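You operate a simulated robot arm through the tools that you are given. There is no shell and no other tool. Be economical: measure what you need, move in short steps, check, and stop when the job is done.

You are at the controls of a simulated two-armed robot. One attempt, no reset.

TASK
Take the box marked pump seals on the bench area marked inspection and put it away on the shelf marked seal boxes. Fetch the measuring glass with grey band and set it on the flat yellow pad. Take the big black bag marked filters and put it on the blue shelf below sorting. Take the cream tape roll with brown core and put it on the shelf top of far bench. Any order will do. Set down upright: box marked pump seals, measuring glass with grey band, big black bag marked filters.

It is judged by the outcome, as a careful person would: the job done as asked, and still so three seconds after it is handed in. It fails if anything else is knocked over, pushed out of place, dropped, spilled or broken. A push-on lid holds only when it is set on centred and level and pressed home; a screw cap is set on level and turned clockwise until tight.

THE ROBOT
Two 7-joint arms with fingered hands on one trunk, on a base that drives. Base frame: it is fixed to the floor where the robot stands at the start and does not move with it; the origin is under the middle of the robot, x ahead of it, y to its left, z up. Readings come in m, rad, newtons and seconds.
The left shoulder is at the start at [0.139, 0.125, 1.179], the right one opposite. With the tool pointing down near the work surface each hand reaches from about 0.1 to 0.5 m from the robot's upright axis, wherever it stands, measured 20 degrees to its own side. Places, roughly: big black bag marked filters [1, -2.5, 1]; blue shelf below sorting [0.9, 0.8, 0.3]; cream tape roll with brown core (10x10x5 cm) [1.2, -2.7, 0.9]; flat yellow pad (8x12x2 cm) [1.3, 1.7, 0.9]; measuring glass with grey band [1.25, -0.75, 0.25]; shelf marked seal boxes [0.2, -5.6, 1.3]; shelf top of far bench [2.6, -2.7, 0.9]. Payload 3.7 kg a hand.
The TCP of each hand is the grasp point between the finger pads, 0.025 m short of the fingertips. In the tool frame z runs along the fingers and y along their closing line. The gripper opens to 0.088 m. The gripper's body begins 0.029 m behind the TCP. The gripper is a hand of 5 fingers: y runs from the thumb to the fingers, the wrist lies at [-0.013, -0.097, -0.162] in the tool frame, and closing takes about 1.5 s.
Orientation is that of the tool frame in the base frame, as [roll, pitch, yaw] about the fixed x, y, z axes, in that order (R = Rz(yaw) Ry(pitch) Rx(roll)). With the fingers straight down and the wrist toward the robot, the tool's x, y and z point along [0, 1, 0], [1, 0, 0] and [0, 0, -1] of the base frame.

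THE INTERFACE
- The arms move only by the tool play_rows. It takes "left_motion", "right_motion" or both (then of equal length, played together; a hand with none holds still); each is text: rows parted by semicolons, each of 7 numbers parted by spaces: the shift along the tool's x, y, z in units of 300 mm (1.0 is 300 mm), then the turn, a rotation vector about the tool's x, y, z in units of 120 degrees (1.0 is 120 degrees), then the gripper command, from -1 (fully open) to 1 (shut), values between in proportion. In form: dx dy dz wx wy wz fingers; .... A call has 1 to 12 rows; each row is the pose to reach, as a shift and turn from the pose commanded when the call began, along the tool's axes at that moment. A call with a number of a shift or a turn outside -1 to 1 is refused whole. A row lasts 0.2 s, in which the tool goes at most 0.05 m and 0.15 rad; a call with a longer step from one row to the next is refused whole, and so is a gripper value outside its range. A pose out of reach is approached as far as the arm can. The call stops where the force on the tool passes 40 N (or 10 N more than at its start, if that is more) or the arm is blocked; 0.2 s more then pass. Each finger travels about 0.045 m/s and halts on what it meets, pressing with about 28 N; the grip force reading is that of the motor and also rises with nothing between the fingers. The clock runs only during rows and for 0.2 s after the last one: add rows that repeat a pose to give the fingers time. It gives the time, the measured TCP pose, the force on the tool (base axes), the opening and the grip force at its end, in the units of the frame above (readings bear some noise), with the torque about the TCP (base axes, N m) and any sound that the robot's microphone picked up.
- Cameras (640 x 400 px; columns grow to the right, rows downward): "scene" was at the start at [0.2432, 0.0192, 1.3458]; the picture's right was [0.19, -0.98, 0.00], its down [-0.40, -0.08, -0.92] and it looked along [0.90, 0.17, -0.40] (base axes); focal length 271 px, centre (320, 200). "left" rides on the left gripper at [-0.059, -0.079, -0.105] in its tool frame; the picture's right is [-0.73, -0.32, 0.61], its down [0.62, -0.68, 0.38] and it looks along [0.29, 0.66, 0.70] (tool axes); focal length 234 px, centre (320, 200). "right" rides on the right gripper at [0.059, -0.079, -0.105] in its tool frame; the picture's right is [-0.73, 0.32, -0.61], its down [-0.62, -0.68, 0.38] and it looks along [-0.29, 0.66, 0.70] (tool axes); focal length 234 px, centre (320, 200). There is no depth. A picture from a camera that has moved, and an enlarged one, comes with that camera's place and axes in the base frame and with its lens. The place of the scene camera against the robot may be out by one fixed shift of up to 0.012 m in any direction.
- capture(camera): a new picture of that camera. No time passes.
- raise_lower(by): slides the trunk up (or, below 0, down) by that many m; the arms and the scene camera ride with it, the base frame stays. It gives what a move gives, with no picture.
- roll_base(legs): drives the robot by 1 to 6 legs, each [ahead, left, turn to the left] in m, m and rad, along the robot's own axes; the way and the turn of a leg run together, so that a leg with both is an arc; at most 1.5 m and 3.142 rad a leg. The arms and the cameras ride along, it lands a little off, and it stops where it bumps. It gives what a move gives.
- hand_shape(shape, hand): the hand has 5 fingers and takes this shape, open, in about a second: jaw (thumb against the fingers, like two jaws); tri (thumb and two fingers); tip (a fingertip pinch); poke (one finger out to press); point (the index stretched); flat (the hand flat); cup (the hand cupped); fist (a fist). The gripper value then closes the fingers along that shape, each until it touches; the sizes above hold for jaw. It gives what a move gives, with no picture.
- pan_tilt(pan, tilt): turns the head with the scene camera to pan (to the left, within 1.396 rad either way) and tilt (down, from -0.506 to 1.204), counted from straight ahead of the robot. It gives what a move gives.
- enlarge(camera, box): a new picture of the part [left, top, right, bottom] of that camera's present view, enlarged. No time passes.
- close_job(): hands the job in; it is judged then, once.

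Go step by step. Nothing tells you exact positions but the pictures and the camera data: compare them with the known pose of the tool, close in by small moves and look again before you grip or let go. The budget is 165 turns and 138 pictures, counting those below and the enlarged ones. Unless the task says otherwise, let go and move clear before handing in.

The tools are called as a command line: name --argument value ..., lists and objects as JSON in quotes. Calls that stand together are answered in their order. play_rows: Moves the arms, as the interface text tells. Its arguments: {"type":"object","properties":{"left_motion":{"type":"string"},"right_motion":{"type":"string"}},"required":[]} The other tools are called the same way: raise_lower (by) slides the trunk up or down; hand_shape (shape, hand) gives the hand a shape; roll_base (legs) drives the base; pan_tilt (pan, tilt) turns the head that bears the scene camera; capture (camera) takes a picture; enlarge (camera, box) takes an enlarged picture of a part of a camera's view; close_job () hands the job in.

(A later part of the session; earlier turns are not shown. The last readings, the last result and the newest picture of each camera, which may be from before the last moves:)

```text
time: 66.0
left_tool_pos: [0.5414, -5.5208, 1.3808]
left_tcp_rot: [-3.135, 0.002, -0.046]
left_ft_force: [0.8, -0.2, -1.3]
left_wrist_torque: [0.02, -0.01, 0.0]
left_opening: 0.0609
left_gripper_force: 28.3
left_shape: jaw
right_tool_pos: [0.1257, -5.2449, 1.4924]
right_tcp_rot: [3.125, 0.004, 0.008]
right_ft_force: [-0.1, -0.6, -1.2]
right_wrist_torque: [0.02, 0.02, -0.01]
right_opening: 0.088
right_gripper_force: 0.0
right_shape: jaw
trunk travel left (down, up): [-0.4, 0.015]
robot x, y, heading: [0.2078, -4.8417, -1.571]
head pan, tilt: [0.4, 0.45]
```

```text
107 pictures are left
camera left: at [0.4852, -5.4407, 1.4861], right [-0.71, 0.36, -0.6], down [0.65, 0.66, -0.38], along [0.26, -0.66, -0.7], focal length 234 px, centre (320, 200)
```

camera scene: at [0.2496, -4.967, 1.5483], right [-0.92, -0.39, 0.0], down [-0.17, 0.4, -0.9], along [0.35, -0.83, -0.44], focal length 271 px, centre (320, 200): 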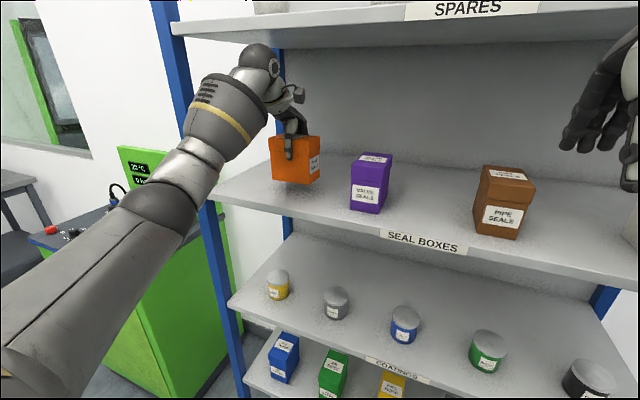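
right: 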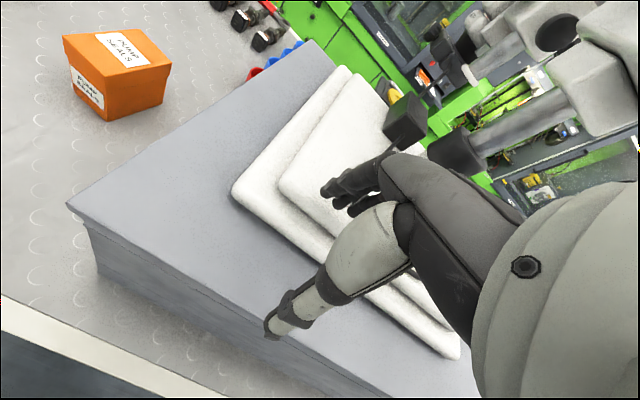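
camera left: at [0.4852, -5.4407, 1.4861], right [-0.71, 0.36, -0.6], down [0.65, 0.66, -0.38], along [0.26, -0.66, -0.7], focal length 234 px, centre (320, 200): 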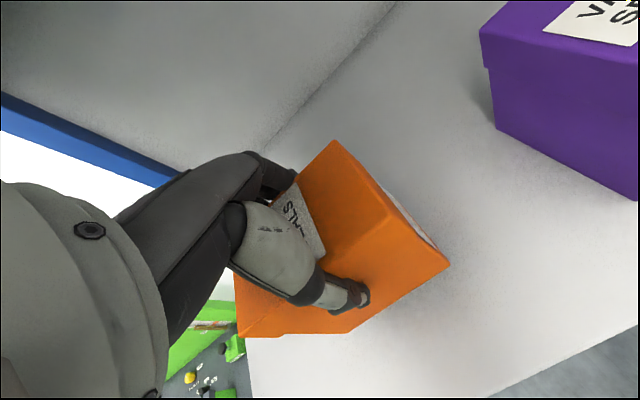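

play_rows --left_motion "0 0 0.02 0 0 0 1;0 0 0.04 0 0 0 1;0 0 0.05 0 0 0 1;0 0 0.06 0 0 0 1;0 0 0.06 0 0 0 1"

```text
time: 67.2
left_tool_pos: [0.5423, -5.5204, 1.3632]
left_tcp_rot: [-3.136, 0.001, -0.043]
left_ft_force: [0.9, -0.2, -0.5]
left_wrist_torque: [-0.01, 0.0, -0.01]
left_opening: 0.0613
left_gripper_force: 28.2
left_shape: jaw
right_tool_pos: [0.1251, -5.2466, 1.4924]
right_tcp_rot: [3.125, 0.002, 0.009]
right_ft_force: [-0.3, 0.5, 0.8]
right_wrist_torque: [-0.02, -0.02, 0.02]
right_opening: 0.088
right_gripper_force: 0.1
right_shape: jaw
trunk travel left (down, up): [-0.4, 0.015]
robot x, y, heading: [0.2123, -4.8461, -1.575]
head pan, tilt: [0.4, 0.45]
```

play_rows --left_motion "0 0 0.01 0 0 0 1;0 0 0.02 0 0 0 1;0 0 0.025 0 0 0 1;0 0 0.025 0 0 0 1"

enlarge --camera "scene" --box '[200, 80, 420, 240]'

```text
time: 68.2
left_tool_pos: [0.5413, -5.521, 1.3553]
left_tcp_rot: [-3.136, -0.001, -0.042]
left_ft_force: [0.6, 0.2, -0.2]
left_wrist_torque: [-0.02, 0.06, 0.02]
left_opening: 0.0612
left_gripper_force: 27.8
left_shape: jaw
right_tool_pos: [0.1253, -5.2465, 1.4913]
right_tcp_rot: [3.124, 0.002, 0.008]
right_ft_force: [0.2, -0.4, 0.3]
right_wrist_torque: [0.0, 0.02, 0.02]
right_opening: 0.0877
right_gripper_force: 0.2
right_shape: jaw
trunk travel left (down, up): [-0.4, 0.015]
robot x, y, heading: [0.2139, -4.8452, -1.575]
head pan, tilt: [0.4, 0.45]
```

```text
2.50 times, centred on (310, 160) of scene
camera zoom: at [0.2492, -4.9673, 1.5483], right [-0.92, -0.39, 0.0], down [-0.17, 0.4, -0.9], along [0.35, -0.83, -0.44], focal length 678 px, centre (345, 300)
```

zoom: 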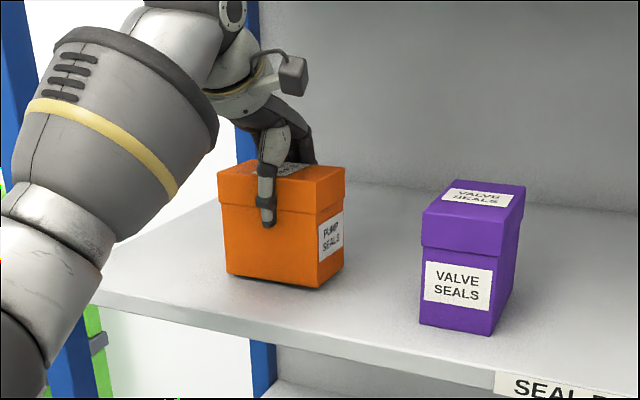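

play_rows --left_motion "0 0 0.008 0 0 0 1;0 0 0.016 0 0 0 1;0 0 0.016 0 0 0 1"

```text
time: 69.0
left_tool_pos: [0.5406, -5.5201, 1.3518]
left_tcp_rot: [-3.139, -0.001, -0.045]
left_ft_force: [-1.9, 0.2, 7.3]
left_wrist_torque: [-0.28, -0.25, -0.07]
left_opening: 0.0615
left_gripper_force: 27.9
left_shape: jaw
right_tool_pos: [0.1245, -5.2462, 1.4935]
right_tcp_rot: [3.123, 0.002, 0.008]
right_ft_force: [0.0, 0.2, 0.5]
right_wrist_torque: [-0.01, 0.03, 0.0]
right_opening: 0.0878
right_gripper_force: 0.0
right_shape: jaw
trunk travel left (down, up): [-0.4, 0.015]
robot x, y, heading: [0.2116, -4.8452, -1.567]
head pan, tilt: [0.4, 0.45]
```

The box is in contact with the shelf. I open, lift just clear of the box, and back out.

play_rows --left_motion "0 0 0 0 0 0 0;0 0 0 0 0 0 -1;0 0 0 0 0 0 -1;0 0 0 0 0 0 -1;0 0 0 0 0 0 -1;0 0 0 0 0 0 -1;0 0 -0.05 0 0 0 -1;0 0 -0.1 0 0 0 -1;0 0 -0.15 0 0 0 -1;0 0 -0.19 0 0 0 -1;0 0 -0.19 0 0 0 -1"

enlarge --camera "scene" --box '[200, 80, 420, 240]'

```text
time: 71.4
left_tool_pos: [0.5426, -5.5197, 1.3974]
left_tcp_rot: [-3.117, -0.001, -0.045]
left_ft_force: [0.1, 0.0, 0.5]
left_wrist_torque: [0.03, 0.04, 0.01]
left_opening: 0.0879
left_gripper_force: 0.1
left_shape: jaw
right_tool_pos: [0.1262, -5.2427, 1.4918]
right_tcp_rot: [3.121, 0.003, 0.011]
right_ft_force: [-0.3, -0.3, 0.9]
right_wrist_torque: [0.02, -0.04, 0.0]
right_opening: 0.0879
right_gripper_force: 0.1
right_shape: jaw
trunk travel left (down, up): [-0.4, 0.015]
robot x, y, heading: [0.2127, -4.8446, -1.572]
head pan, tilt: [0.4, 0.45]
```

```text
2.50 times, centred on (310, 160) of scene
camera zoom: at [0.2503, -4.9643, 1.5477], right [-0.92, -0.39, 0.0], down [-0.17, 0.4, -0.9], along [0.35, -0.83, -0.43], focal length 678 px, centre (345, 300)
```

zoom: 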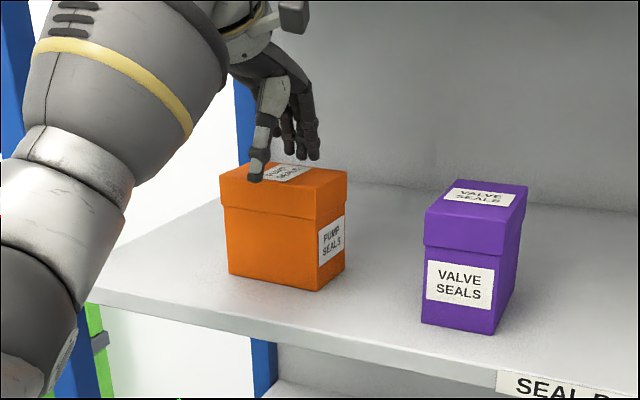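

The box stayed put. The arm is near its height limit here, so I raise the trunk the last bit and lift further before backing out.

raise_lower --by 0.014

play_rows --left_motion "0 -0.02 -0.03 0 0 0 -1;0 -0.03 -0.06 0 0 0 -1;0 -0.03 -0.06 0 0 0 -1"

capture --camera "left"

enlarge --camera "scene" --box '[200, 80, 420, 240]'

```text
time: 72.0
left_tool_pos: [0.5431, -5.5158, 1.394]
left_tcp_rot: [-3.089, -0.001, -0.045]
left_ft_force: [-0.1, 0.1, 0.9]
left_wrist_torque: [0.01, 0.0, 0.01]
left_opening: 0.0875
left_gripper_force: 0.1
left_shape: jaw
right_tool_pos: [0.1262, -5.2388, 1.5079]
right_tcp_rot: [3.12, 0.004, 0.008]
right_ft_force: [-0.4, 0.0, 0.3]
right_wrist_torque: [0.0, -0.01, 0.0]
right_opening: 0.0878
right_gripper_force: 0.1
right_shape: jaw
trunk travel left (down, up): [-0.414, 0.001]
robot x, y, heading: [0.2122, -4.8464, -1.568]
head pan, tilt: [0.4, 0.45]
```

```text
time: 73.0
left_tool_pos: [0.5409, -5.5164, 1.3901]
left_tcp_rot: [-3.048, 0.0, -0.044]
left_ft_force: [0.8, 0.1, 0.6]
left_wrist_torque: [0.03, 0.0, 0.02]
left_opening: 0.0878
left_gripper_force: 0.1
left_shape: jaw
right_tool_pos: [0.1222, -5.2488, 1.5072]
right_tcp_rot: [3.127, 0.001, 0.009]
right_ft_force: [0.1, -0.4, 0.3]
right_wrist_torque: [0.0, -0.03, 0.03]
right_opening: 0.0878
right_gripper_force: 0.0
right_shape: jaw
trunk travel left (down, up): [-0.414, 0.001]
robot x, y, heading: [0.2111, -4.8433, -1.573]
head pan, tilt: [0.4, 0.45]
stopped in row 3 (left hand): the arm was blocked; the commanded pose is now the measured one
```

```text
104 pictures are left
camera left: at [0.4841, -5.4457, 1.5012], right [-0.71, 0.41, -0.57], down [0.65, 0.69, -0.32], along [0.26, -0.6, -0.75], focal length 234 px, centre (320, 200)
```

left: 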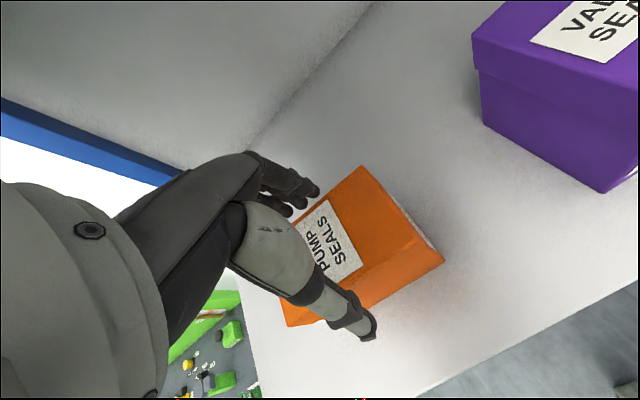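

```text
2.50 times, centred on (310, 160) of scene
camera zoom: at [0.2485, -4.9727, 1.5628], right [-0.92, -0.39, 0.0], down [-0.17, 0.4, -0.9], along [0.35, -0.83, -0.44], focal length 678 px, centre (345, 300)
```

zoom: 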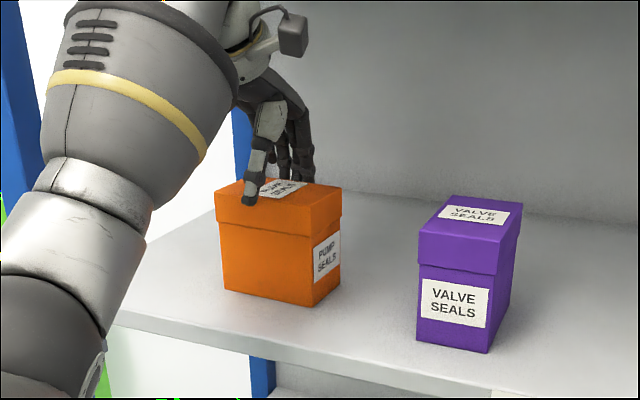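

The forearm is limited from above, so instead of lifting further I'll flatten the hand so the far fingers swing up clear of the box, then back out.

hand_shape --hand "left" --shape "flat"

capture --camera "left"

capture --camera "scene"

```text
time: 73.9
left_tool_pos: [0.5406, -5.5144, 1.3902]
left_tcp_rot: [-3.051, 0.0, -0.043]
left_ft_force: [0.6, 1.0, -0.6]
left_wrist_torque: [0.01, 0.01, -0.01]
left_opening: 0.0806
left_gripper_force: 0.1
left_shape: flat
right_tool_pos: [0.1245, -5.2458, 1.5068]
right_tcp_rot: [3.124, 0.002, 0.009]
right_ft_force: [0.5, 0.5, -0.1]
right_wrist_torque: [-0.01, -0.03, 0.0]
right_opening: 0.0877
right_gripper_force: 0.0
right_shape: jaw
trunk travel left (down, up): [-0.414, 0.001]
robot x, y, heading: [0.2142, -4.8408, -1.57]
head pan, tilt: [0.4, 0.45]
```

```text
102 pictures are left
camera left: at [0.4848, -5.4426, 1.5012], right [-0.71, 0.41, -0.57], down [0.65, 0.69, -0.32], along [0.26, -0.6, -0.75], focal length 234 px, centre (320, 200)
```

left: 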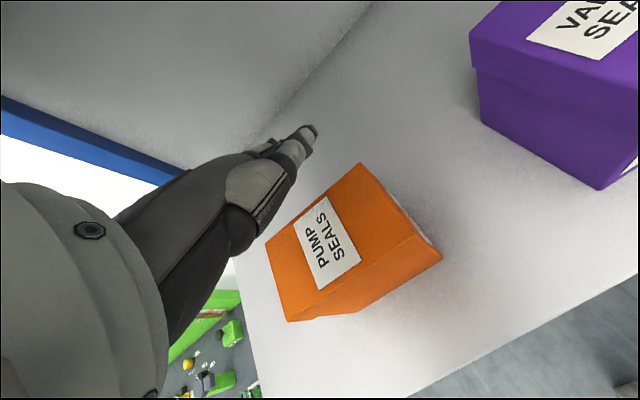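

```text
101 pictures are left
camera scene: at [0.2491, -4.9696, 1.5616], right [-0.92, -0.39, 0.0], down [-0.17, 0.4, -0.9], along [0.35, -0.83, -0.44], focal length 271 px, centre (320, 200)
```

scene: 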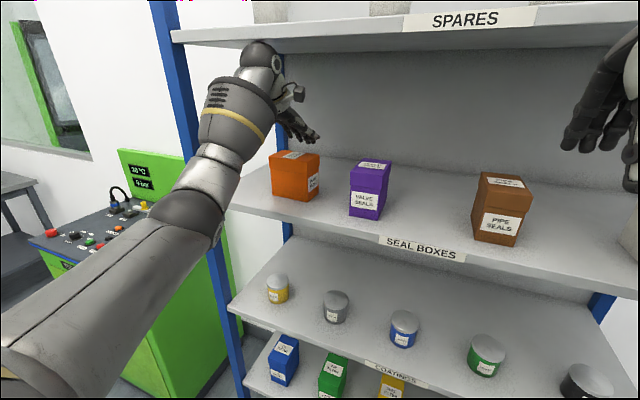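

The flattened hand is clear above the box. I draw it straight back out.

play_rows --left_motion "0 -0.1 0.01 0 0 0 -1;0 -0.22 0.02 0 0 0 -1;0 -0.36 0.033 0 0 0 -1;0 -0.5 0.045 0 0 0 -1;0 -0.64 0.058 0 0 0 -1;0 -0.78 0.07 0 0 0 -1;0 -0.78 0.07 0 0 0 -1"

capture --camera "scene"

```text
time: 75.5
left_tool_pos: [0.5518, -5.2791, 1.3903]
left_tcp_rot: [-3.049, -0.001, -0.046]
left_ft_force: [-0.2, -0.8, -0.2]
left_wrist_torque: [0.0, 0.01, 0.0]
left_opening: 0.0805
left_gripper_force: 0.0
left_shape: flat
right_tool_pos: [0.1251, -5.2465, 1.5062]
right_tcp_rot: [3.125, 0.002, 0.01]
right_ft_force: [0.2, 0.1, 0.1]
right_wrist_torque: [0.0, -0.01, 0.01]
right_opening: 0.0879
right_gripper_force: 0.1
right_shape: jaw
trunk travel left (down, up): [-0.414, 0.001]
robot x, y, heading: [0.212, -4.845, -1.57]
head pan, tilt: [0.4, 0.45]
```

```text
100 pictures are left
camera scene: at [0.2485, -4.9711, 1.5615], right [-0.92, -0.39, 0.0], down [-0.17, 0.4, -0.9], along [0.35, -0.83, -0.44], focal length 271 px, centre (320, 200)
```

scene: 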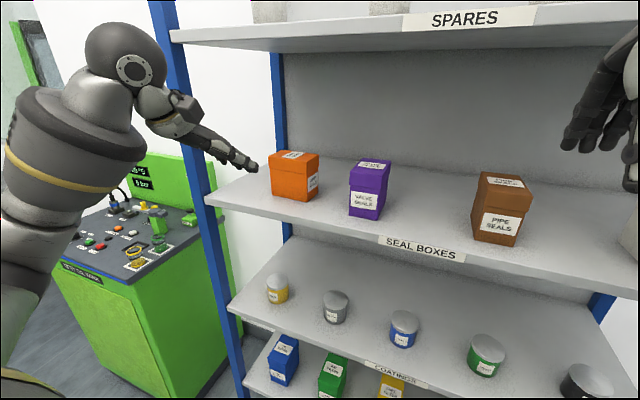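

The pump seals box stands upright on SEAL BOXES. I back away, reset the hand and trunk, and turn to see the route behind the bench.

roll_base --legs '[[-0.4, 0, 0], [0, 0, 1.57]]'

hand_shape --hand "left" --shape "jaw"

raise_lower --by -0.1

pan_tilt --pan 0.6 --tilt 0.4

capture --camera "scene"

pan_tilt --pan 0 --tilt 0.4

capture --camera "scene"

```text
time: 79.0
left_tool_pos: [0.6025, -4.847, 1.3889]
left_tcp_rot: [-3.049, 0.002, 0.07]
left_ft_force: [-1.2, -0.6, 0.0]
left_wrist_torque: [0.02, -0.01, -0.01]
left_opening: 0.0807
left_gripper_force: 0.0
left_shape: flat
right_tool_pos: [0.1752, -4.8641, 1.5063]
right_tcp_rot: [3.124, 0.002, 0.123]
right_ft_force: [0.1, -0.1, -0.1]
right_wrist_torque: [0.0, 0.0, 0.0]
right_opening: 0.0877
right_gripper_force: 0.1
right_shape: jaw
trunk travel left (down, up): [-0.414, 0.001]
robot x, y, heading: [0.2132, -4.4573, -1.461]
head pan, tilt: [0.4, 0.45]
stopped in leg 2: the robot was blocked; the commanded pose is now the measured one
```

```text
time: 79.9
left_tool_pos: [0.6011, -4.8463, 1.3901]
left_tcp_rot: [-3.049, 0.001, 0.069]
left_ft_force: [-0.8, 0.3, -0.3]
left_wrist_torque: [0.0, 0.0, 0.0]
left_opening: 0.0877
left_gripper_force: 0.0
left_shape: jaw
right_tool_pos: [0.1735, -4.8635, 1.5066]
right_tcp_rot: [3.125, 0.001, 0.122]
right_ft_force: [-0.1, -0.3, 0.0]
right_wrist_torque: [0.03, 0.01, -0.01]
right_opening: 0.0878
right_gripper_force: 0.1
right_shape: jaw
trunk travel left (down, up): [-0.414, 0.001]
robot x, y, heading: [0.217, -4.4531, -1.459]
head pan, tilt: [0.4, 0.45]
```

```text
time: 81.2
left_tool_pos: [0.6027, -4.8464, 1.292]
left_tcp_rot: [-3.051, 0.001, 0.069]
left_ft_force: [-0.2, 0.6, 1.5]
left_wrist_torque: [-0.04, -0.01, 0.04]
left_opening: 0.088
left_gripper_force: 0.0
left_shape: jaw
right_tool_pos: [0.1731, -4.8613, 1.4072]
right_tcp_rot: [3.125, 0.001, 0.122]
right_ft_force: [0.4, -0.2, 0.3]
right_wrist_torque: [-0.01, -0.01, 0.02]
right_opening: 0.0882
right_gripper_force: 0.1
right_shape: jaw
trunk travel left (down, up): [-0.314, 0.101]
robot x, y, heading: [0.2129, -4.4542, -1.451]
head pan, tilt: [0.4, 0.45]
```

```text
time: 82.0
left_tool_pos: [0.6023, -4.8471, 1.2899]
left_tcp_rot: [-3.048, 0.0, 0.071]
left_ft_force: [-0.7, 0.7, 0.4]
left_wrist_torque: [0.0, -0.05, 0.02]
left_opening: 0.0879
left_gripper_force: 0.1
left_shape: jaw
right_tool_pos: [0.1733, -4.8633, 1.4062]
right_tcp_rot: [3.125, 0.003, 0.122]
right_ft_force: [-0.3, -0.5, -0.5]
right_wrist_torque: [-0.02, 0.03, 0.02]
right_opening: 0.0879
right_gripper_force: 0.1
right_shape: jaw
trunk travel left (down, up): [-0.314, 0.101]
robot x, y, heading: [0.213, -4.4521, -1.457]
head pan, tilt: [0.6, 0.4]
```

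```text
99 pictures are left
camera scene: at [0.2834, -4.5794, 1.4657], right [-0.76, -0.65, 0.0], down [-0.25, 0.29, -0.92], along [0.6, -0.7, -0.39], focal length 271 px, centre (320, 200)
```

scene: 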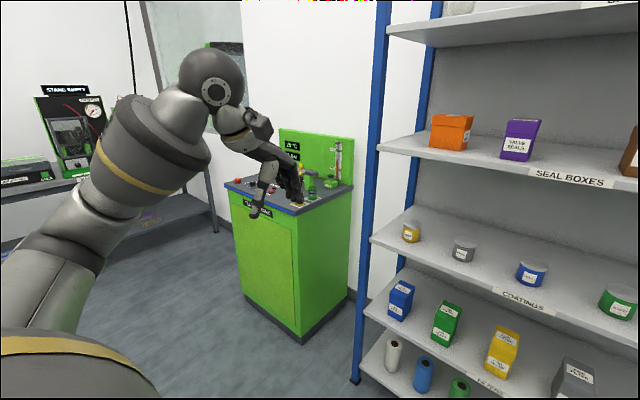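

```text
time: 83.0
left_tool_pos: [0.6029, -4.8455, 1.2909]
left_tcp_rot: [-3.05, 0.003, 0.07]
left_ft_force: [-0.3, -0.1, 0.1]
left_wrist_torque: [0.01, -0.01, 0.01]
left_opening: 0.0878
left_gripper_force: 0.2
left_shape: jaw
right_tool_pos: [0.1736, -4.8627, 1.407]
right_tcp_rot: [3.126, 0.002, 0.122]
right_ft_force: [-0.2, -0.1, -0.3]
right_wrist_torque: [0.02, 0.0, 0.03]
right_opening: 0.0879
right_gripper_force: 0.1
right_shape: jaw
trunk travel left (down, up): [-0.314, 0.101]
robot x, y, heading: [0.2153, -4.4536, -1.461]
head pan, tilt: [0.0, 0.4]
```

```text
98 pictures are left
camera scene: at [0.2334, -4.6011, 1.4657], right [-0.99, -0.11, 0.0], down [-0.04, 0.39, -0.92], along [0.1, -0.92, -0.39], focal length 271 px, centre (320, 200)
```

scene: 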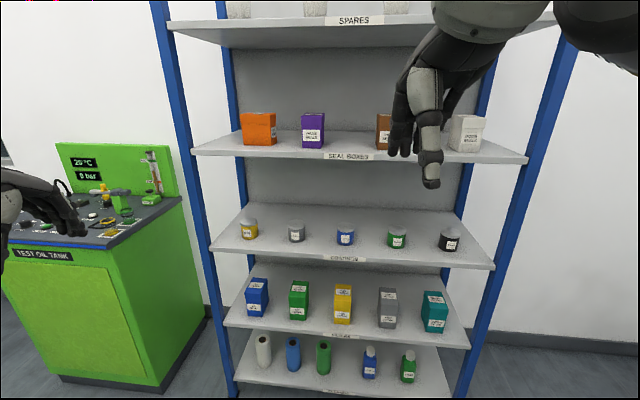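

The turn was blocked; I check the left side to see what the robot is near.

pan_tilt --pan 1.39 --tilt 0.55

capture --camera "scene"

```text
time: 84.5
left_tool_pos: [0.6028, -4.8465, 1.2906]
left_tcp_rot: [-3.047, 0.0, 0.07]
left_ft_force: [0.4, -0.8, 0.3]
left_wrist_torque: [-0.01, -0.02, -0.03]
left_opening: 0.0877
left_gripper_force: 0.0
left_shape: jaw
right_tool_pos: [0.1735, -4.8641, 1.4066]
right_tcp_rot: [3.124, 0.002, 0.122]
right_ft_force: [0.0, -0.2, 0.7]
right_wrist_torque: [-0.03, 0.01, 0.0]
right_opening: 0.0879
right_gripper_force: 0.0
right_shape: jaw
trunk travel left (down, up): [-0.314, 0.101]
robot x, y, heading: [0.2156, -4.4531, -1.452]
head pan, tilt: [1.389, 0.55]
```

```text
97 pictures are left
camera scene: at [0.3125, -4.5153, 1.452], right [-0.07, -1.0, 0.0], down [-0.52, 0.04, -0.85], along [0.85, -0.06, -0.52], focal length 271 px, centre (320, 200)
```

scene: 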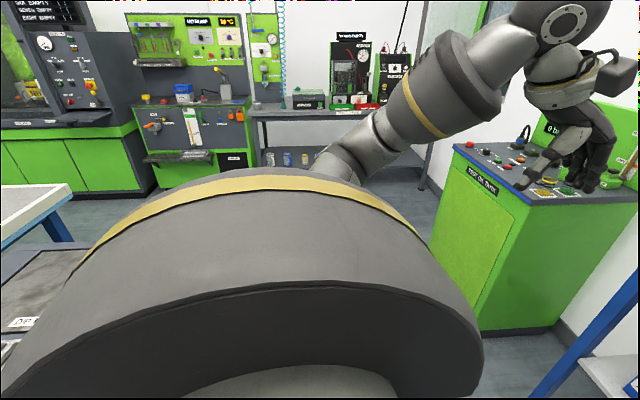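

The main bench's end is just behind me on the left. I move forward 0.2, turn left, and drive toward the walkway behind the bench.

roll_base --legs '[[0.2, 0, 0], [0, 0, 1.45]]'

pan_tilt --pan 0.5 --tilt 0.4

capture --camera "scene"

```text
time: 89.7
left_tool_pos: [0.6757, -4.3194, 1.2897]
left_tcp_rot: [-3.049, 0.001, 1.517]
left_ft_force: [-0.3, 0.1, 0.2]
left_wrist_torque: [-0.03, -0.02, 0.03]
left_opening: 0.0881
left_gripper_force: 0.2
left_shape: jaw
right_tool_pos: [0.6384, -4.7453, 1.4057]
right_tcp_rot: [3.123, 0.001, 1.57]
right_ft_force: [-0.7, -0.3, -0.8]
right_wrist_torque: [-0.01, -0.02, 0.01]
right_opening: 0.0879
right_gripper_force: 0.1
right_shape: jaw
trunk travel left (down, up): [-0.314, 0.101]
robot x, y, heading: [0.2361, -4.6564, -0.012]
head pan, tilt: [1.389, 0.55]
```

```text
time: 90.9
left_tool_pos: [0.673, -4.3192, 1.2899]
left_tcp_rot: [-3.049, 0.001, 1.518]
left_ft_force: [-0.3, 0.3, -1.0]
left_wrist_torque: [0.01, 0.02, -0.03]
left_opening: 0.088
left_gripper_force: 0.2
left_shape: jaw
right_tool_pos: [0.6389, -4.7471, 1.4057]
right_tcp_rot: [3.123, 0.002, 1.571]
right_ft_force: [0.2, -0.1, 0.2]
right_wrist_torque: [-0.03, 0.02, 0.01]
right_opening: 0.0881
right_gripper_force: 0.0
right_shape: jaw
trunk travel left (down, up): [-0.314, 0.101]
robot x, y, heading: [0.2375, -4.6554, -0.01]
head pan, tilt: [0.499, 0.4]
```

```text
96 pictures are left
camera scene: at [0.3774, -4.6108, 1.4657], right [0.47, -0.88, 0.0], down [-0.34, -0.18, -0.92], along [0.81, 0.43, -0.39], focal length 271 px, centre (320, 200)
```

scene: 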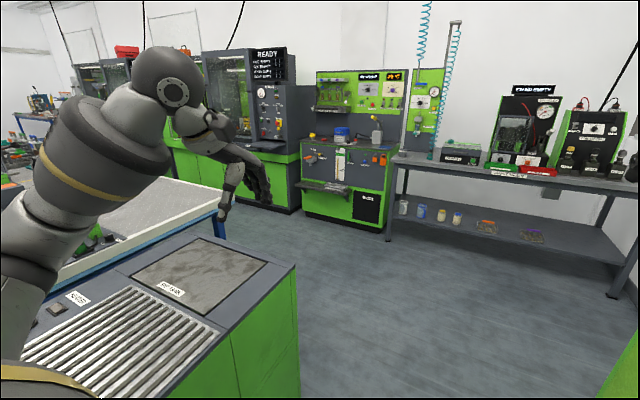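

I drive along the end of the benches into the walkway and turn toward +y.

roll_base --legs '[[1.5, 0, 0], [0.2, 0, 0], [0, 0, 1.57]]'

pan_tilt --pan 0 --tilt 0.4

capture --camera "scene"

```text
time: 103.4
left_tool_pos: [1.624, -4.244, 1.2906]
left_tcp_rot: [-3.05, 0.001, 3.066]
left_ft_force: [-0.3, -0.6, -0.5]
left_wrist_torque: [0.0, 0.01, 0.0]
left_opening: 0.088
left_gripper_force: 0.0
left_shape: jaw
right_tool_pos: [2.0491, -4.2885, 1.4059]
right_tcp_rot: [3.124, 0.001, 3.121]
right_ft_force: [0.1, -0.4, -0.4]
right_wrist_torque: [-0.01, -0.02, 0.02]
right_opening: 0.088
right_gripper_force: 0.1
right_shape: jaw
trunk travel left (down, up): [-0.314, 0.101]
robot x, y, heading: [1.951, -4.6902, 1.543]
head pan, tilt: [0.499, 0.4]
```

```text
time: 104.3
left_tool_pos: [1.6246, -4.2445, 1.2899]
left_tcp_rot: [-3.05, 0.002, 3.066]
left_ft_force: [0.3, 0.7, 0.2]
left_wrist_torque: [0.03, -0.03, 0.0]
left_opening: 0.0877
left_gripper_force: 0.1
left_shape: jaw
right_tool_pos: [2.0502, -4.2888, 1.4068]
right_tcp_rot: [3.124, 0.001, 3.12]
right_ft_force: [1.3, 0.0, 0.5]
right_wrist_torque: [0.0, 0.0, 0.0]
right_opening: 0.0881
right_gripper_force: 0.1
right_shape: jaw
trunk travel left (down, up): [-0.314, 0.101]
robot x, y, heading: [1.9498, -4.692, 1.538]
head pan, tilt: [0.0, 0.4]
```

```text
95 pictures are left
camera scene: at [1.9569, -4.5371, 1.4657], right [1.0, -0.03, 0.0], down [-0.01, -0.39, -0.92], along [0.03, 0.92, -0.39], focal length 271 px, centre (320, 200)
```

scene: 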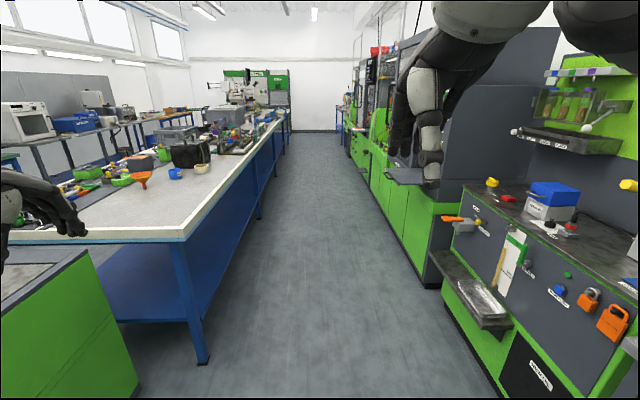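

The bag and tape roll are near this rear edge of the bench (edge x≈1.45, walkway from 1.45 to about 2.5). I drive closer along the walkway.

roll_base --legs '[[1.3, 0, 0.03]]'

pan_tilt --pan 0.5 --tilt 0.5

capture --camera "scene"

pan_tilt --pan -0.6 --tilt 0.4

capture --camera "scene"

```text
time: 110.9
left_tool_pos: [1.6304, -2.9447, 1.2907]
left_tcp_rot: [-3.05, 0.002, 3.097]
left_ft_force: [-0.3, -1.3, 0.6]
left_wrist_torque: [-0.04, 0.02, -0.01]
left_opening: 0.0878
left_gripper_force: 0.2
left_shape: jaw
right_tool_pos: [2.058, -2.9769, 1.4076]
right_tcp_rot: [3.123, 0.002, -3.131]
right_ft_force: [0.4, 0.4, -0.1]
right_wrist_torque: [0.01, 0.05, -0.04]
right_opening: 0.088
right_gripper_force: 0.3
right_shape: jaw
trunk travel left (down, up): [-0.314, 0.101]
robot x, y, heading: [1.9718, -3.3792, 1.572]
head pan, tilt: [0.0, 0.4]
```

```text
time: 111.8
left_tool_pos: [1.6317, -2.9451, 1.2899]
left_tcp_rot: [-3.048, 0.002, 3.099]
left_ft_force: [0.5, 0.0, -0.6]
left_wrist_torque: [0.05, 0.01, 0.01]
left_opening: 0.0878
left_gripper_force: 0.1
left_shape: jaw
right_tool_pos: [2.0596, -2.9766, 1.4064]
right_tcp_rot: [3.125, 0.003, -3.13]
right_ft_force: [-0.5, -0.1, 0.5]
right_wrist_torque: [0.02, -0.01, 0.03]
right_opening: 0.088
right_gripper_force: 0.2
right_shape: jaw
trunk travel left (down, up): [-0.314, 0.101]
robot x, y, heading: [1.9684, -3.3807, 1.576]
head pan, tilt: [0.499, 0.499]
```

```text
94 pictures are left
camera scene: at [1.9292, -3.2397, 1.4566], right [0.88, 0.48, 0.0], down [0.23, -0.42, -0.88], along [-0.42, 0.77, -0.48], focal length 271 px, centre (320, 200)
```

scene: 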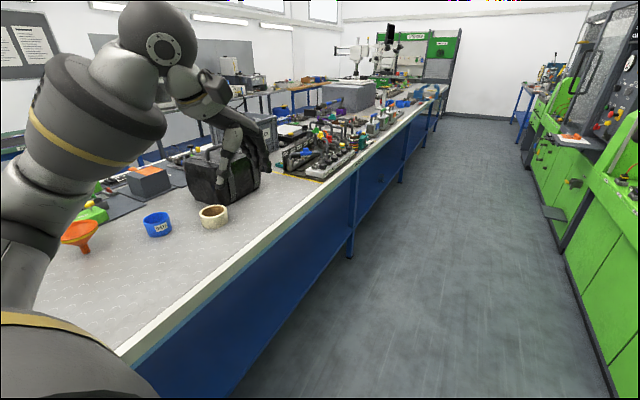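

```text
time: 113.1
left_tool_pos: [1.6319, -2.9446, 1.2911]
left_tcp_rot: [-3.049, 0.001, 3.099]
left_ft_force: [-0.1, 0.6, -0.9]
left_wrist_torque: [0.0, 0.0, -0.02]
left_opening: 0.088
left_gripper_force: 0.1
left_shape: jaw
right_tool_pos: [2.0581, -2.9764, 1.4068]
right_tcp_rot: [3.123, 0.001, -3.131]
right_ft_force: [0.5, 0.2, 0.3]
right_wrist_torque: [0.0, 0.01, 0.0]
right_opening: 0.088
right_gripper_force: 0.2
right_shape: jaw
trunk travel left (down, up): [-0.314, 0.101]
robot x, y, heading: [1.9714, -3.378, 1.57]
head pan, tilt: [-0.6, 0.4]
```

```text
93 pictures are left
camera scene: at [2.0249, -3.2431, 1.4657], right [0.83, -0.56, 0.0], down [-0.22, -0.32, -0.92], along [0.52, 0.76, -0.39], focal length 271 px, centre (320, 200)
```

scene: 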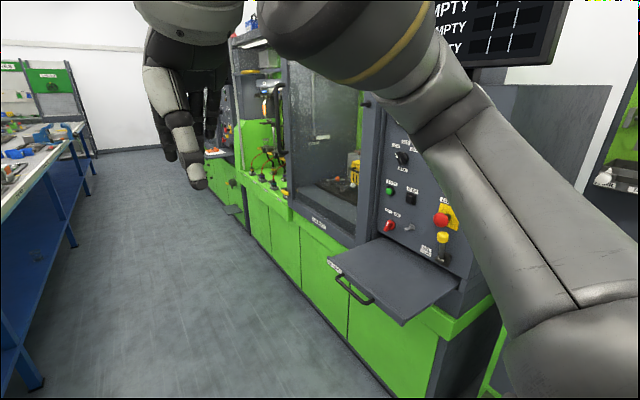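

The pull-out shelf on the far test bench is around [2.6, -2.75, 0.9]; the tape roll is near [1.16, -2.67]. I drive up beside the bag and turn to face the bench.

pan_tilt --pan 0 --tilt 0.8

roll_base --legs '[[0.9, 0, 0], [0, 0, 1.57]]'

capture --camera "scene"

```text
time: 114.1
left_tool_pos: [1.6308, -2.9449, 1.2906]
left_tcp_rot: [-3.048, 0.002, 3.1]
left_ft_force: [-0.5, 0.1, -0.7]
left_wrist_torque: [0.01, 0.03, -0.01]
left_opening: 0.0879
left_gripper_force: 0.0
left_shape: jaw
right_tool_pos: [2.0581, -2.9764, 1.4065]
right_tcp_rot: [3.124, 0.001, -3.13]
right_ft_force: [0.2, 1.9, 1.3]
right_wrist_torque: [-0.01, -0.01, 0.03]
right_opening: 0.0878
right_gripper_force: 0.0
right_shape: jaw
trunk travel left (down, up): [-0.314, 0.101]
robot x, y, heading: [1.9739, -3.3752, 1.571]
head pan, tilt: [0.0, 0.799]
```

```text
time: 122.7
left_tool_pos: [1.5366, -2.8176, 1.2892]
left_tcp_rot: [-3.049, 0.001, -1.622]
left_ft_force: [0.0, 0.4, 0.5]
left_wrist_torque: [0.02, -0.01, -0.01]
left_opening: 0.0878
left_gripper_force: 0.1
left_shape: jaw
right_tool_pos: [1.5717, -2.3903, 1.4059]
right_tcp_rot: [3.124, 0.002, -1.568]
right_ft_force: [-0.9, 0.7, -1.0]
right_wrist_torque: [0.0, -0.01, 0.0]
right_opening: 0.0878
right_gripper_force: 0.0
right_shape: jaw
trunk travel left (down, up): [-0.314, 0.101]
robot x, y, heading: [1.9728, -2.4814, 3.134]
head pan, tilt: [0.0, 0.799]
```

```text
92 pictures are left
camera scene: at [1.8365, -2.4773, 1.4306], right [0.01, 1.0, 0.0], down [0.72, 0.0, -0.7], along [-0.7, 0.0, -0.72], focal length 271 px, centre (320, 200)
```

scene: 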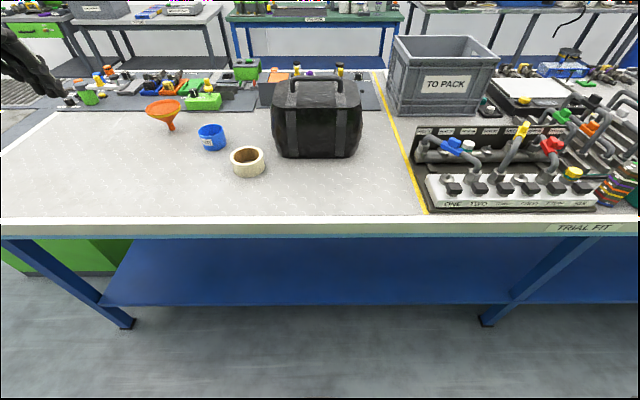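

The bag has a top handle, and the tape roll lies flat beside it. I zoom in on both.

enlarge --camera "scene" --box '[190, 60, 390, 190]'

```text
3.08 times, centred on (290, 125) of scene
camera zoom: at [1.8365, -2.4773, 1.4306], right [0.01, 1.0, 0.0], down [0.72, 0.0, -0.7], along [-0.7, 0.0, -0.72], focal length 834 px, centre (412, 431)
```

zoom: 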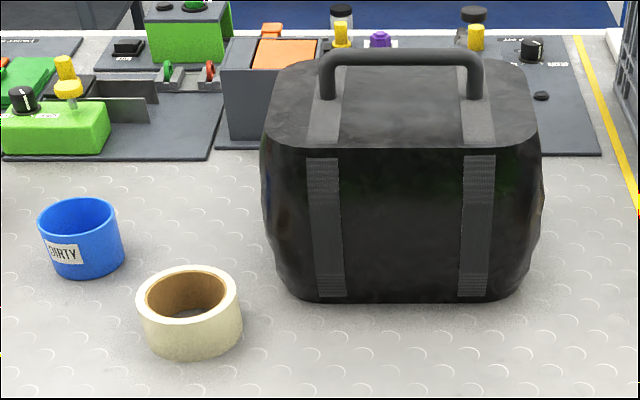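

The tape wall is thin with a hole about 8 cm wide, so I'll pinch its far wall, thumb inside the hole. I drive up to the bench and lower the trunk.

roll_base --legs '[[0.16, 0, 0]]'

raise_lower --by -0.1

play_rows --left_motion "0 0.06 0 -0.044 0 0 -1;0 0.12 0 -0.044 0 0 -1;0 0.18 0 -0.044 0 0 -1;0 0.18 0 -0.044 0 0 -1"

capture --camera "scene"

capture --camera "left"

```text
time: 124.1
left_tool_pos: [1.3767, -2.8157, 1.2909]
left_tcp_rot: [-3.049, 0.002, -1.621]
left_ft_force: [-0.3, 0.3, -0.3]
left_wrist_torque: [0.02, 0.0, 0.01]
left_opening: 0.0878
left_gripper_force: 0.0
left_shape: jaw
right_tool_pos: [1.4114, -2.3886, 1.4068]
right_tcp_rot: [3.124, 0.002, -1.569]
right_ft_force: [-0.2, -0.2, -0.8]
right_wrist_torque: [0.02, 0.01, 0.0]
right_opening: 0.088
right_gripper_force: 0.0
right_shape: jaw
trunk travel left (down, up): [-0.314, 0.101]
robot x, y, heading: [1.8103, -2.4806, 3.134]
head pan, tilt: [0.0, 0.799]
```

```text
time: 125.4
left_tool_pos: [1.3768, -2.8157, 1.1905]
left_tcp_rot: [-3.051, 0.001, -1.62]
left_ft_force: [0.2, -0.4, 0.3]
left_wrist_torque: [-0.02, 0.03, -0.04]
left_opening: 0.0877
left_gripper_force: 0.0
left_shape: jaw
right_tool_pos: [1.4134, -2.3888, 1.3076]
right_tcp_rot: [3.123, 0.002, -1.569]
right_ft_force: [-0.2, -0.2, 0.4]
right_wrist_torque: [-0.02, -0.01, 0.03]
right_opening: 0.0878
right_gripper_force: 0.1
right_shape: jaw
trunk travel left (down, up): [-0.214, 0.201]
robot x, y, heading: [1.8107, -2.4752, 3.14]
head pan, tilt: [0.0, 0.799]
```

```text
time: 126.4
left_tool_pos: [1.3212, -2.8137, 1.1862]
left_tcp_rot: [3.141, 0.001, -1.623]
left_ft_force: [-0.5, 0.5, -0.1]
left_wrist_torque: [-0.03, 0.03, -0.02]
left_opening: 0.0881
left_gripper_force: 0.1
left_shape: jaw
right_tool_pos: [1.4124, -2.3886, 1.3064]
right_tcp_rot: [3.124, 0.001, -1.57]
right_ft_force: [0.4, 0.2, -0.6]
right_wrist_torque: [0.02, -0.01, 0.0]
right_opening: 0.0881
right_gripper_force: 0.0
right_shape: jaw
trunk travel left (down, up): [-0.214, 0.201]
robot x, y, heading: [1.8107, -2.4809, 3.133]
head pan, tilt: [0.0, 0.799]
```

```text
90 pictures are left
camera scene: at [1.5969, -2.4753, 1.3272], right [0.01, 1.0, 0.0], down [0.72, -0.01, -0.7], along [-0.7, 0.01, -0.72], focal length 271 px, centre (320, 200)
```

scene: 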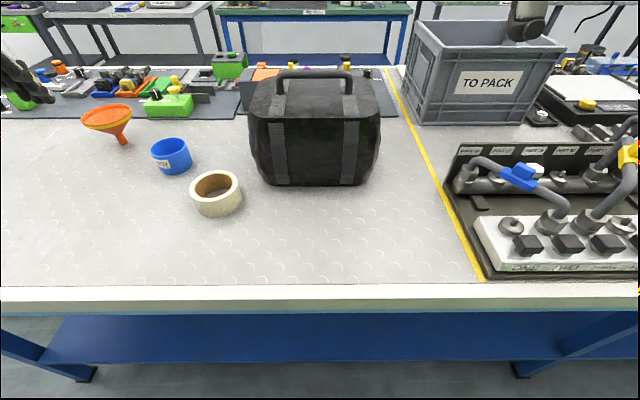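

```text
89 pictures are left
camera left: at [1.404, -2.7592, 1.2903], right [0.36, 0.71, -0.61], down [0.65, -0.66, -0.38], along [-0.67, -0.26, -0.7], focal length 234 px, centre (320, 200)
```

left: 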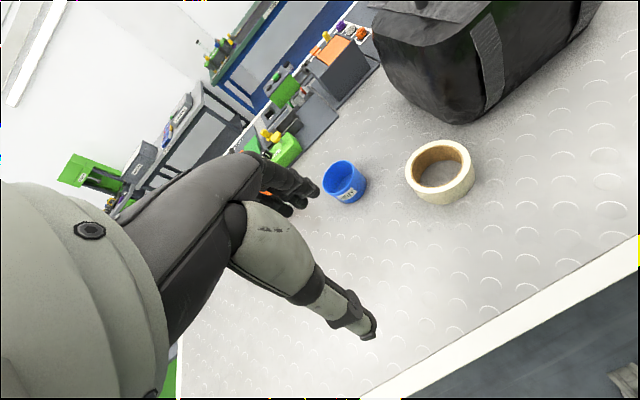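

Both cameras put the tape centre near [1.198, -2.688]. I move above its far wall with the hand half closed.

play_rows --left_motion "-0.07 0.1 0.05 0 0 0 -0.6;-0.14 0.2 0.12 0 0 0 -0.15;-0.21 0.3 0.2 0 0 0 -0.15;-0.28 0.4 0.28 0 0 0 -0.15;-0.35 0.5 0.36 0 0 0 -0.15;-0.4 0.58 0.42 0 0 0 -0.15;-0.4 0.582 0.5 0 0 0 -0.15;-0.4 0.582 0.5 0 0 0 -0.15"

capture --camera "left"

enlarge --camera "scene" --box '[150, 90, 310, 230]'

```text
time: 128.2
left_tool_pos: [1.1541, -2.6844, 1.0349]
left_tcp_rot: [3.141, 0.0, -1.622]
left_ft_force: [-0.3, -0.9, 0.6]
left_wrist_torque: [-0.01, -0.02, -0.02]
left_opening: 0.051
left_gripper_force: 0.0
left_shape: jaw
right_tool_pos: [1.4126, -2.3887, 1.3071]
right_tcp_rot: [3.124, 0.003, -1.569]
right_ft_force: [0.1, 0.3, 0.1]
right_wrist_torque: [0.03, 0.0, -0.04]
right_opening: 0.0879
right_gripper_force: 0.0
right_shape: jaw
trunk travel left (down, up): [-0.214, 0.201]
robot x, y, heading: [1.8132, -2.4771, 3.134]
head pan, tilt: [0.0, 0.799]
```

```text
88 pictures are left
camera left: at [1.2354, -2.6299, 1.1404], right [0.36, 0.71, -0.61], down [0.65, -0.66, -0.38], along [-0.67, -0.26, -0.7], focal length 234 px, centre (320, 200)
```

left: 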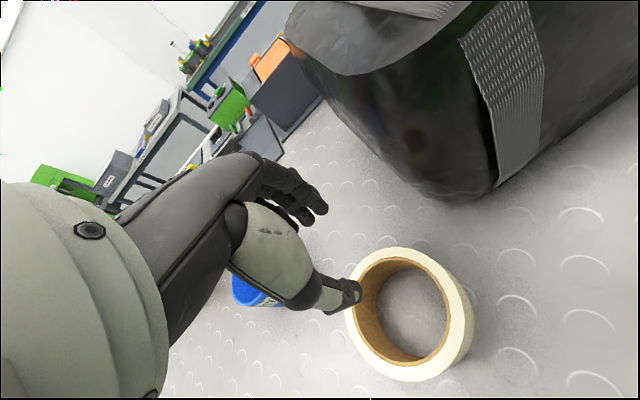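

```text
2.86 times, centred on (230, 160) of scene
camera zoom: at [1.5966, -2.4749, 1.3272], right [0.01, 1.0, 0.0], down [0.72, -0.01, -0.7], along [-0.7, 0.01, -0.72], focal length 775 px, centre (577, 314)
```

zoom: 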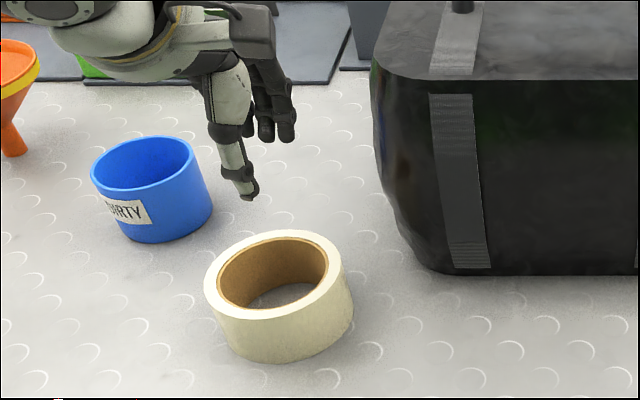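

The pose lines up: thumb over the hole, fingers beyond the far wall. I descend.

play_rows --left_motion "0 0 0.1 0 0 0 -0.15;0 0 0.2 0 0 0 -0.15;0 0 0.27 0 0 0 -0.15;0 0 0.32 0 0 0 -0.15;0 0 0.32 0 0 0 -0.15"

capture --camera "left"

enlarge --camera "scene" --box '[150, 90, 310, 230]'

```text
time: 129.4
left_tool_pos: [1.1548, -2.6834, 0.9398]
left_tcp_rot: [3.141, -0.001, -1.62]
left_ft_force: [-0.4, 0.0, 0.3]
left_wrist_torque: [0.0, -0.05, -0.02]
left_opening: 0.0507
left_gripper_force: 0.1
left_shape: jaw
right_tool_pos: [1.4115, -2.3885, 1.3067]
right_tcp_rot: [3.125, 0.002, -1.568]
right_ft_force: [0.0, -0.7, -0.3]
right_wrist_torque: [-0.02, -0.01, 0.01]
right_opening: 0.0879
right_gripper_force: 0.0
right_shape: jaw
trunk travel left (down, up): [-0.214, 0.201]
robot x, y, heading: [1.8127, -2.4761, 3.135]
head pan, tilt: [0.0, 0.799]
```

```text
86 pictures are left
camera left: at [1.2348, -2.6297, 1.0436], right [0.36, 0.71, -0.61], down [0.65, -0.66, -0.38], along [-0.67, -0.26, -0.7], focal length 234 px, centre (320, 200)
```

left: 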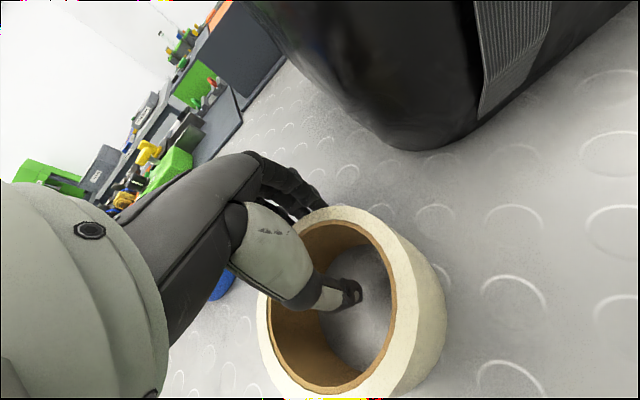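

```text
2.86 times, centred on (230, 160) of scene
camera zoom: at [1.5966, -2.4752, 1.3272], right [0.01, 1.0, 0.0], down [0.72, -0.01, -0.7], along [-0.7, 0.01, -0.72], focal length 775 px, centre (577, 314)
```

zoom: 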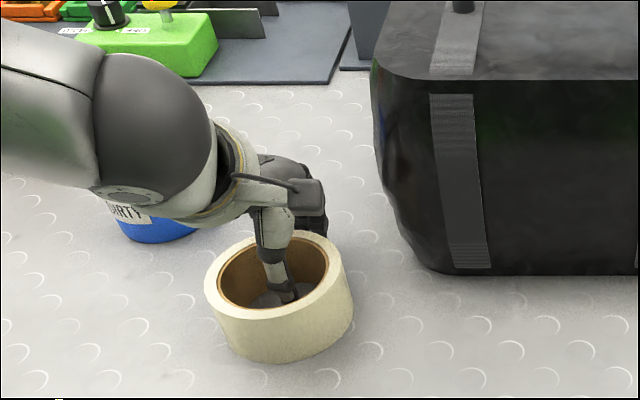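

The thumb is in the hole and the fingers are outside. I close and lift.

play_rows --left_motion "0 0 0 0 0 0 0.3;0 0 0 0 0 0 0.7;0 0 0 0 0 0 1;0 0 0 0 0 0 1;0 0 0 0 0 0 1;0 0 0 0 0 0 1;0 0 0 0 0 0 1;0 0 -0.04 0 0 0 1;0 0 -0.1 0 0 0 1;0 0 -0.2 0 0 0 1;0 0 -0.2 0 0 0 1"

capture --camera "left"

enlarge --camera "scene" --box '[130, 90, 330, 230]'

```text
time: 131.8
left_tool_pos: [1.1549, -2.6845, 0.9988]
left_tcp_rot: [-3.141, 0.001, -1.621]
left_ft_force: [-0.2, 0.4, -1.2]
left_wrist_torque: [-0.01, 0.02, 0.02]
left_opening: 0.0003
left_gripper_force: 27.9
left_shape: jaw
right_tool_pos: [1.4105, -2.389, 1.3059]
right_tcp_rot: [3.124, 0.001, -1.568]
right_ft_force: [0.0, 0.4, -0.4]
right_wrist_torque: [0.0, 0.02, -0.01]
right_opening: 0.088
right_gripper_force: 0.0
right_shape: jaw
trunk travel left (down, up): [-0.214, 0.201]
robot x, y, heading: [1.816, -2.4747, 3.137]
head pan, tilt: [0.0, 0.799]
```

```text
84 pictures are left
camera left: at [1.2348, -2.6302, 1.1033], right [0.36, 0.71, -0.61], down [0.65, -0.66, -0.38], along [-0.67, -0.26, -0.7], focal length 234 px, centre (320, 200)
```

left: 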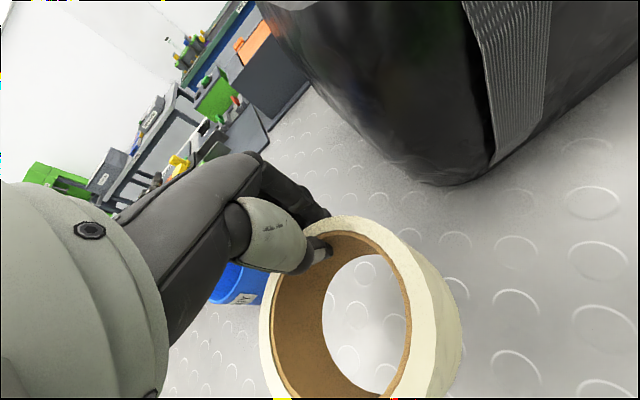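

```text
2.86 times, centred on (230, 160) of scene
camera zoom: at [1.5956, -2.4754, 1.3269], right [0.01, 1.0, 0.0], down [0.72, -0.01, -0.7], along [-0.7, 0.01, -0.72], focal length 775 px, centre (577, 314)
```

zoom: 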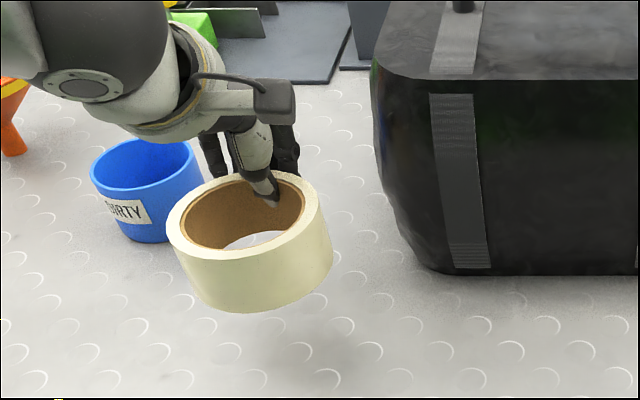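

The tape is held securely. I lift it clear, pull back, back off, and turn around toward the far bench.

play_rows --left_motion "0 0 -0.14 0 0 0 1;0 0 -0.28 0 0 0 1;0 0 -0.42 0 0 0 1;0 -0.1 -0.5 0 0 0 1;0 -0.24 -0.55 0 0 0 1;0 -0.38 -0.55 0 0 0 1;0 -0.52 -0.55 0 0 0 1;0 -0.66 -0.55 0 0 0 1;0 -0.8 -0.55 0 0 0 1;0 -0.8 -0.55 0 0 0 1"

roll_base --legs '[[-0.13, 0, 0], [0, 0, 1.57], [0, 0, 1.57]]'

pan_tilt --pan -0.3 --tilt 0.7

capture --camera "scene"

```text
time: 134.0
left_tool_pos: [1.3785, -2.7005, 1.1729]
left_tcp_rot: [-3.141, 0.001, -1.621]
left_ft_force: [-0.2, 1.0, -0.4]
left_wrist_torque: [0.01, 0.08, 0.02]
left_opening: 0.0
left_gripper_force: 28.1
left_shape: jaw
left hand out of reach, approached as far as the arm can: row 9, 10
right_tool_pos: [1.4118, -2.3879, 1.3059]
right_tcp_rot: [3.124, 0.003, -1.569]
right_ft_force: [-0.2, 0.8, 1.0]
right_wrist_torque: [-0.02, -0.03, -0.01]
right_opening: 0.088
right_gripper_force: 0.1
right_shape: jaw
trunk travel left (down, up): [-0.214, 0.201]
robot x, y, heading: [1.8132, -2.479, 3.13]
head pan, tilt: [0.0, 0.799]
```

```text
time: 142.9
left_tool_pos: [2.3759, -2.256, 1.1741]
left_tcp_rot: [3.141, 0.001, 1.523]
left_ft_force: [-0.3, 0.2, -0.8]
left_wrist_torque: [-0.01, -0.06, 0.01]
left_opening: 0.0
left_gripper_force: 28.0
left_shape: jaw
right_tool_pos: [2.344, -2.5671, 1.3056]
right_tcp_rot: [3.125, 0.002, 1.578]
right_ft_force: [0.1, -0.2, 0.4]
right_wrist_torque: [-0.03, 0.0, 0.02]
right_opening: 0.0881
right_gripper_force: 0.0
right_shape: jaw
trunk travel left (down, up): [-0.214, 0.201]
robot x, y, heading: [1.9449, -2.4782, -0.002]
head pan, tilt: [0.0, 0.799]
```

```text
time: 143.8
left_tool_pos: [2.3759, -2.2564, 1.1738]
left_tcp_rot: [3.141, 0.004, 1.524]
left_ft_force: [-0.3, 0.2, -0.6]
left_wrist_torque: [0.0, -0.06, -0.02]
left_opening: 0.0
left_gripper_force: 28.4
left_shape: jaw
right_tool_pos: [2.3433, -2.5674, 1.3068]
right_tcp_rot: [3.124, 0.0, 1.577]
right_ft_force: [-0.1, -0.1, -0.6]
right_wrist_torque: [0.0, -0.02, 0.0]
right_opening: 0.0879
right_gripper_force: 0.1
right_shape: jaw
trunk travel left (down, up): [-0.214, 0.201]
robot x, y, heading: [1.9433, -2.4768, -0.004]
head pan, tilt: [-0.3, 0.7]
```

```text
82 pictures are left
camera scene: at [2.1614, -2.5037, 1.3353], right [-0.3, -0.95, 0.0], down [-0.61, 0.19, -0.76], along [0.73, -0.23, -0.64], focal length 271 px, centre (320, 200)
```

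scene: 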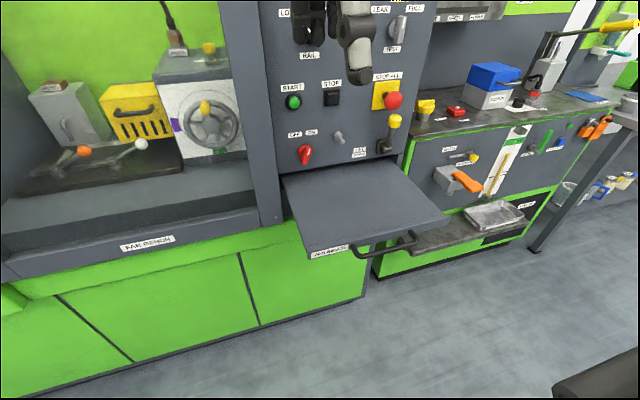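

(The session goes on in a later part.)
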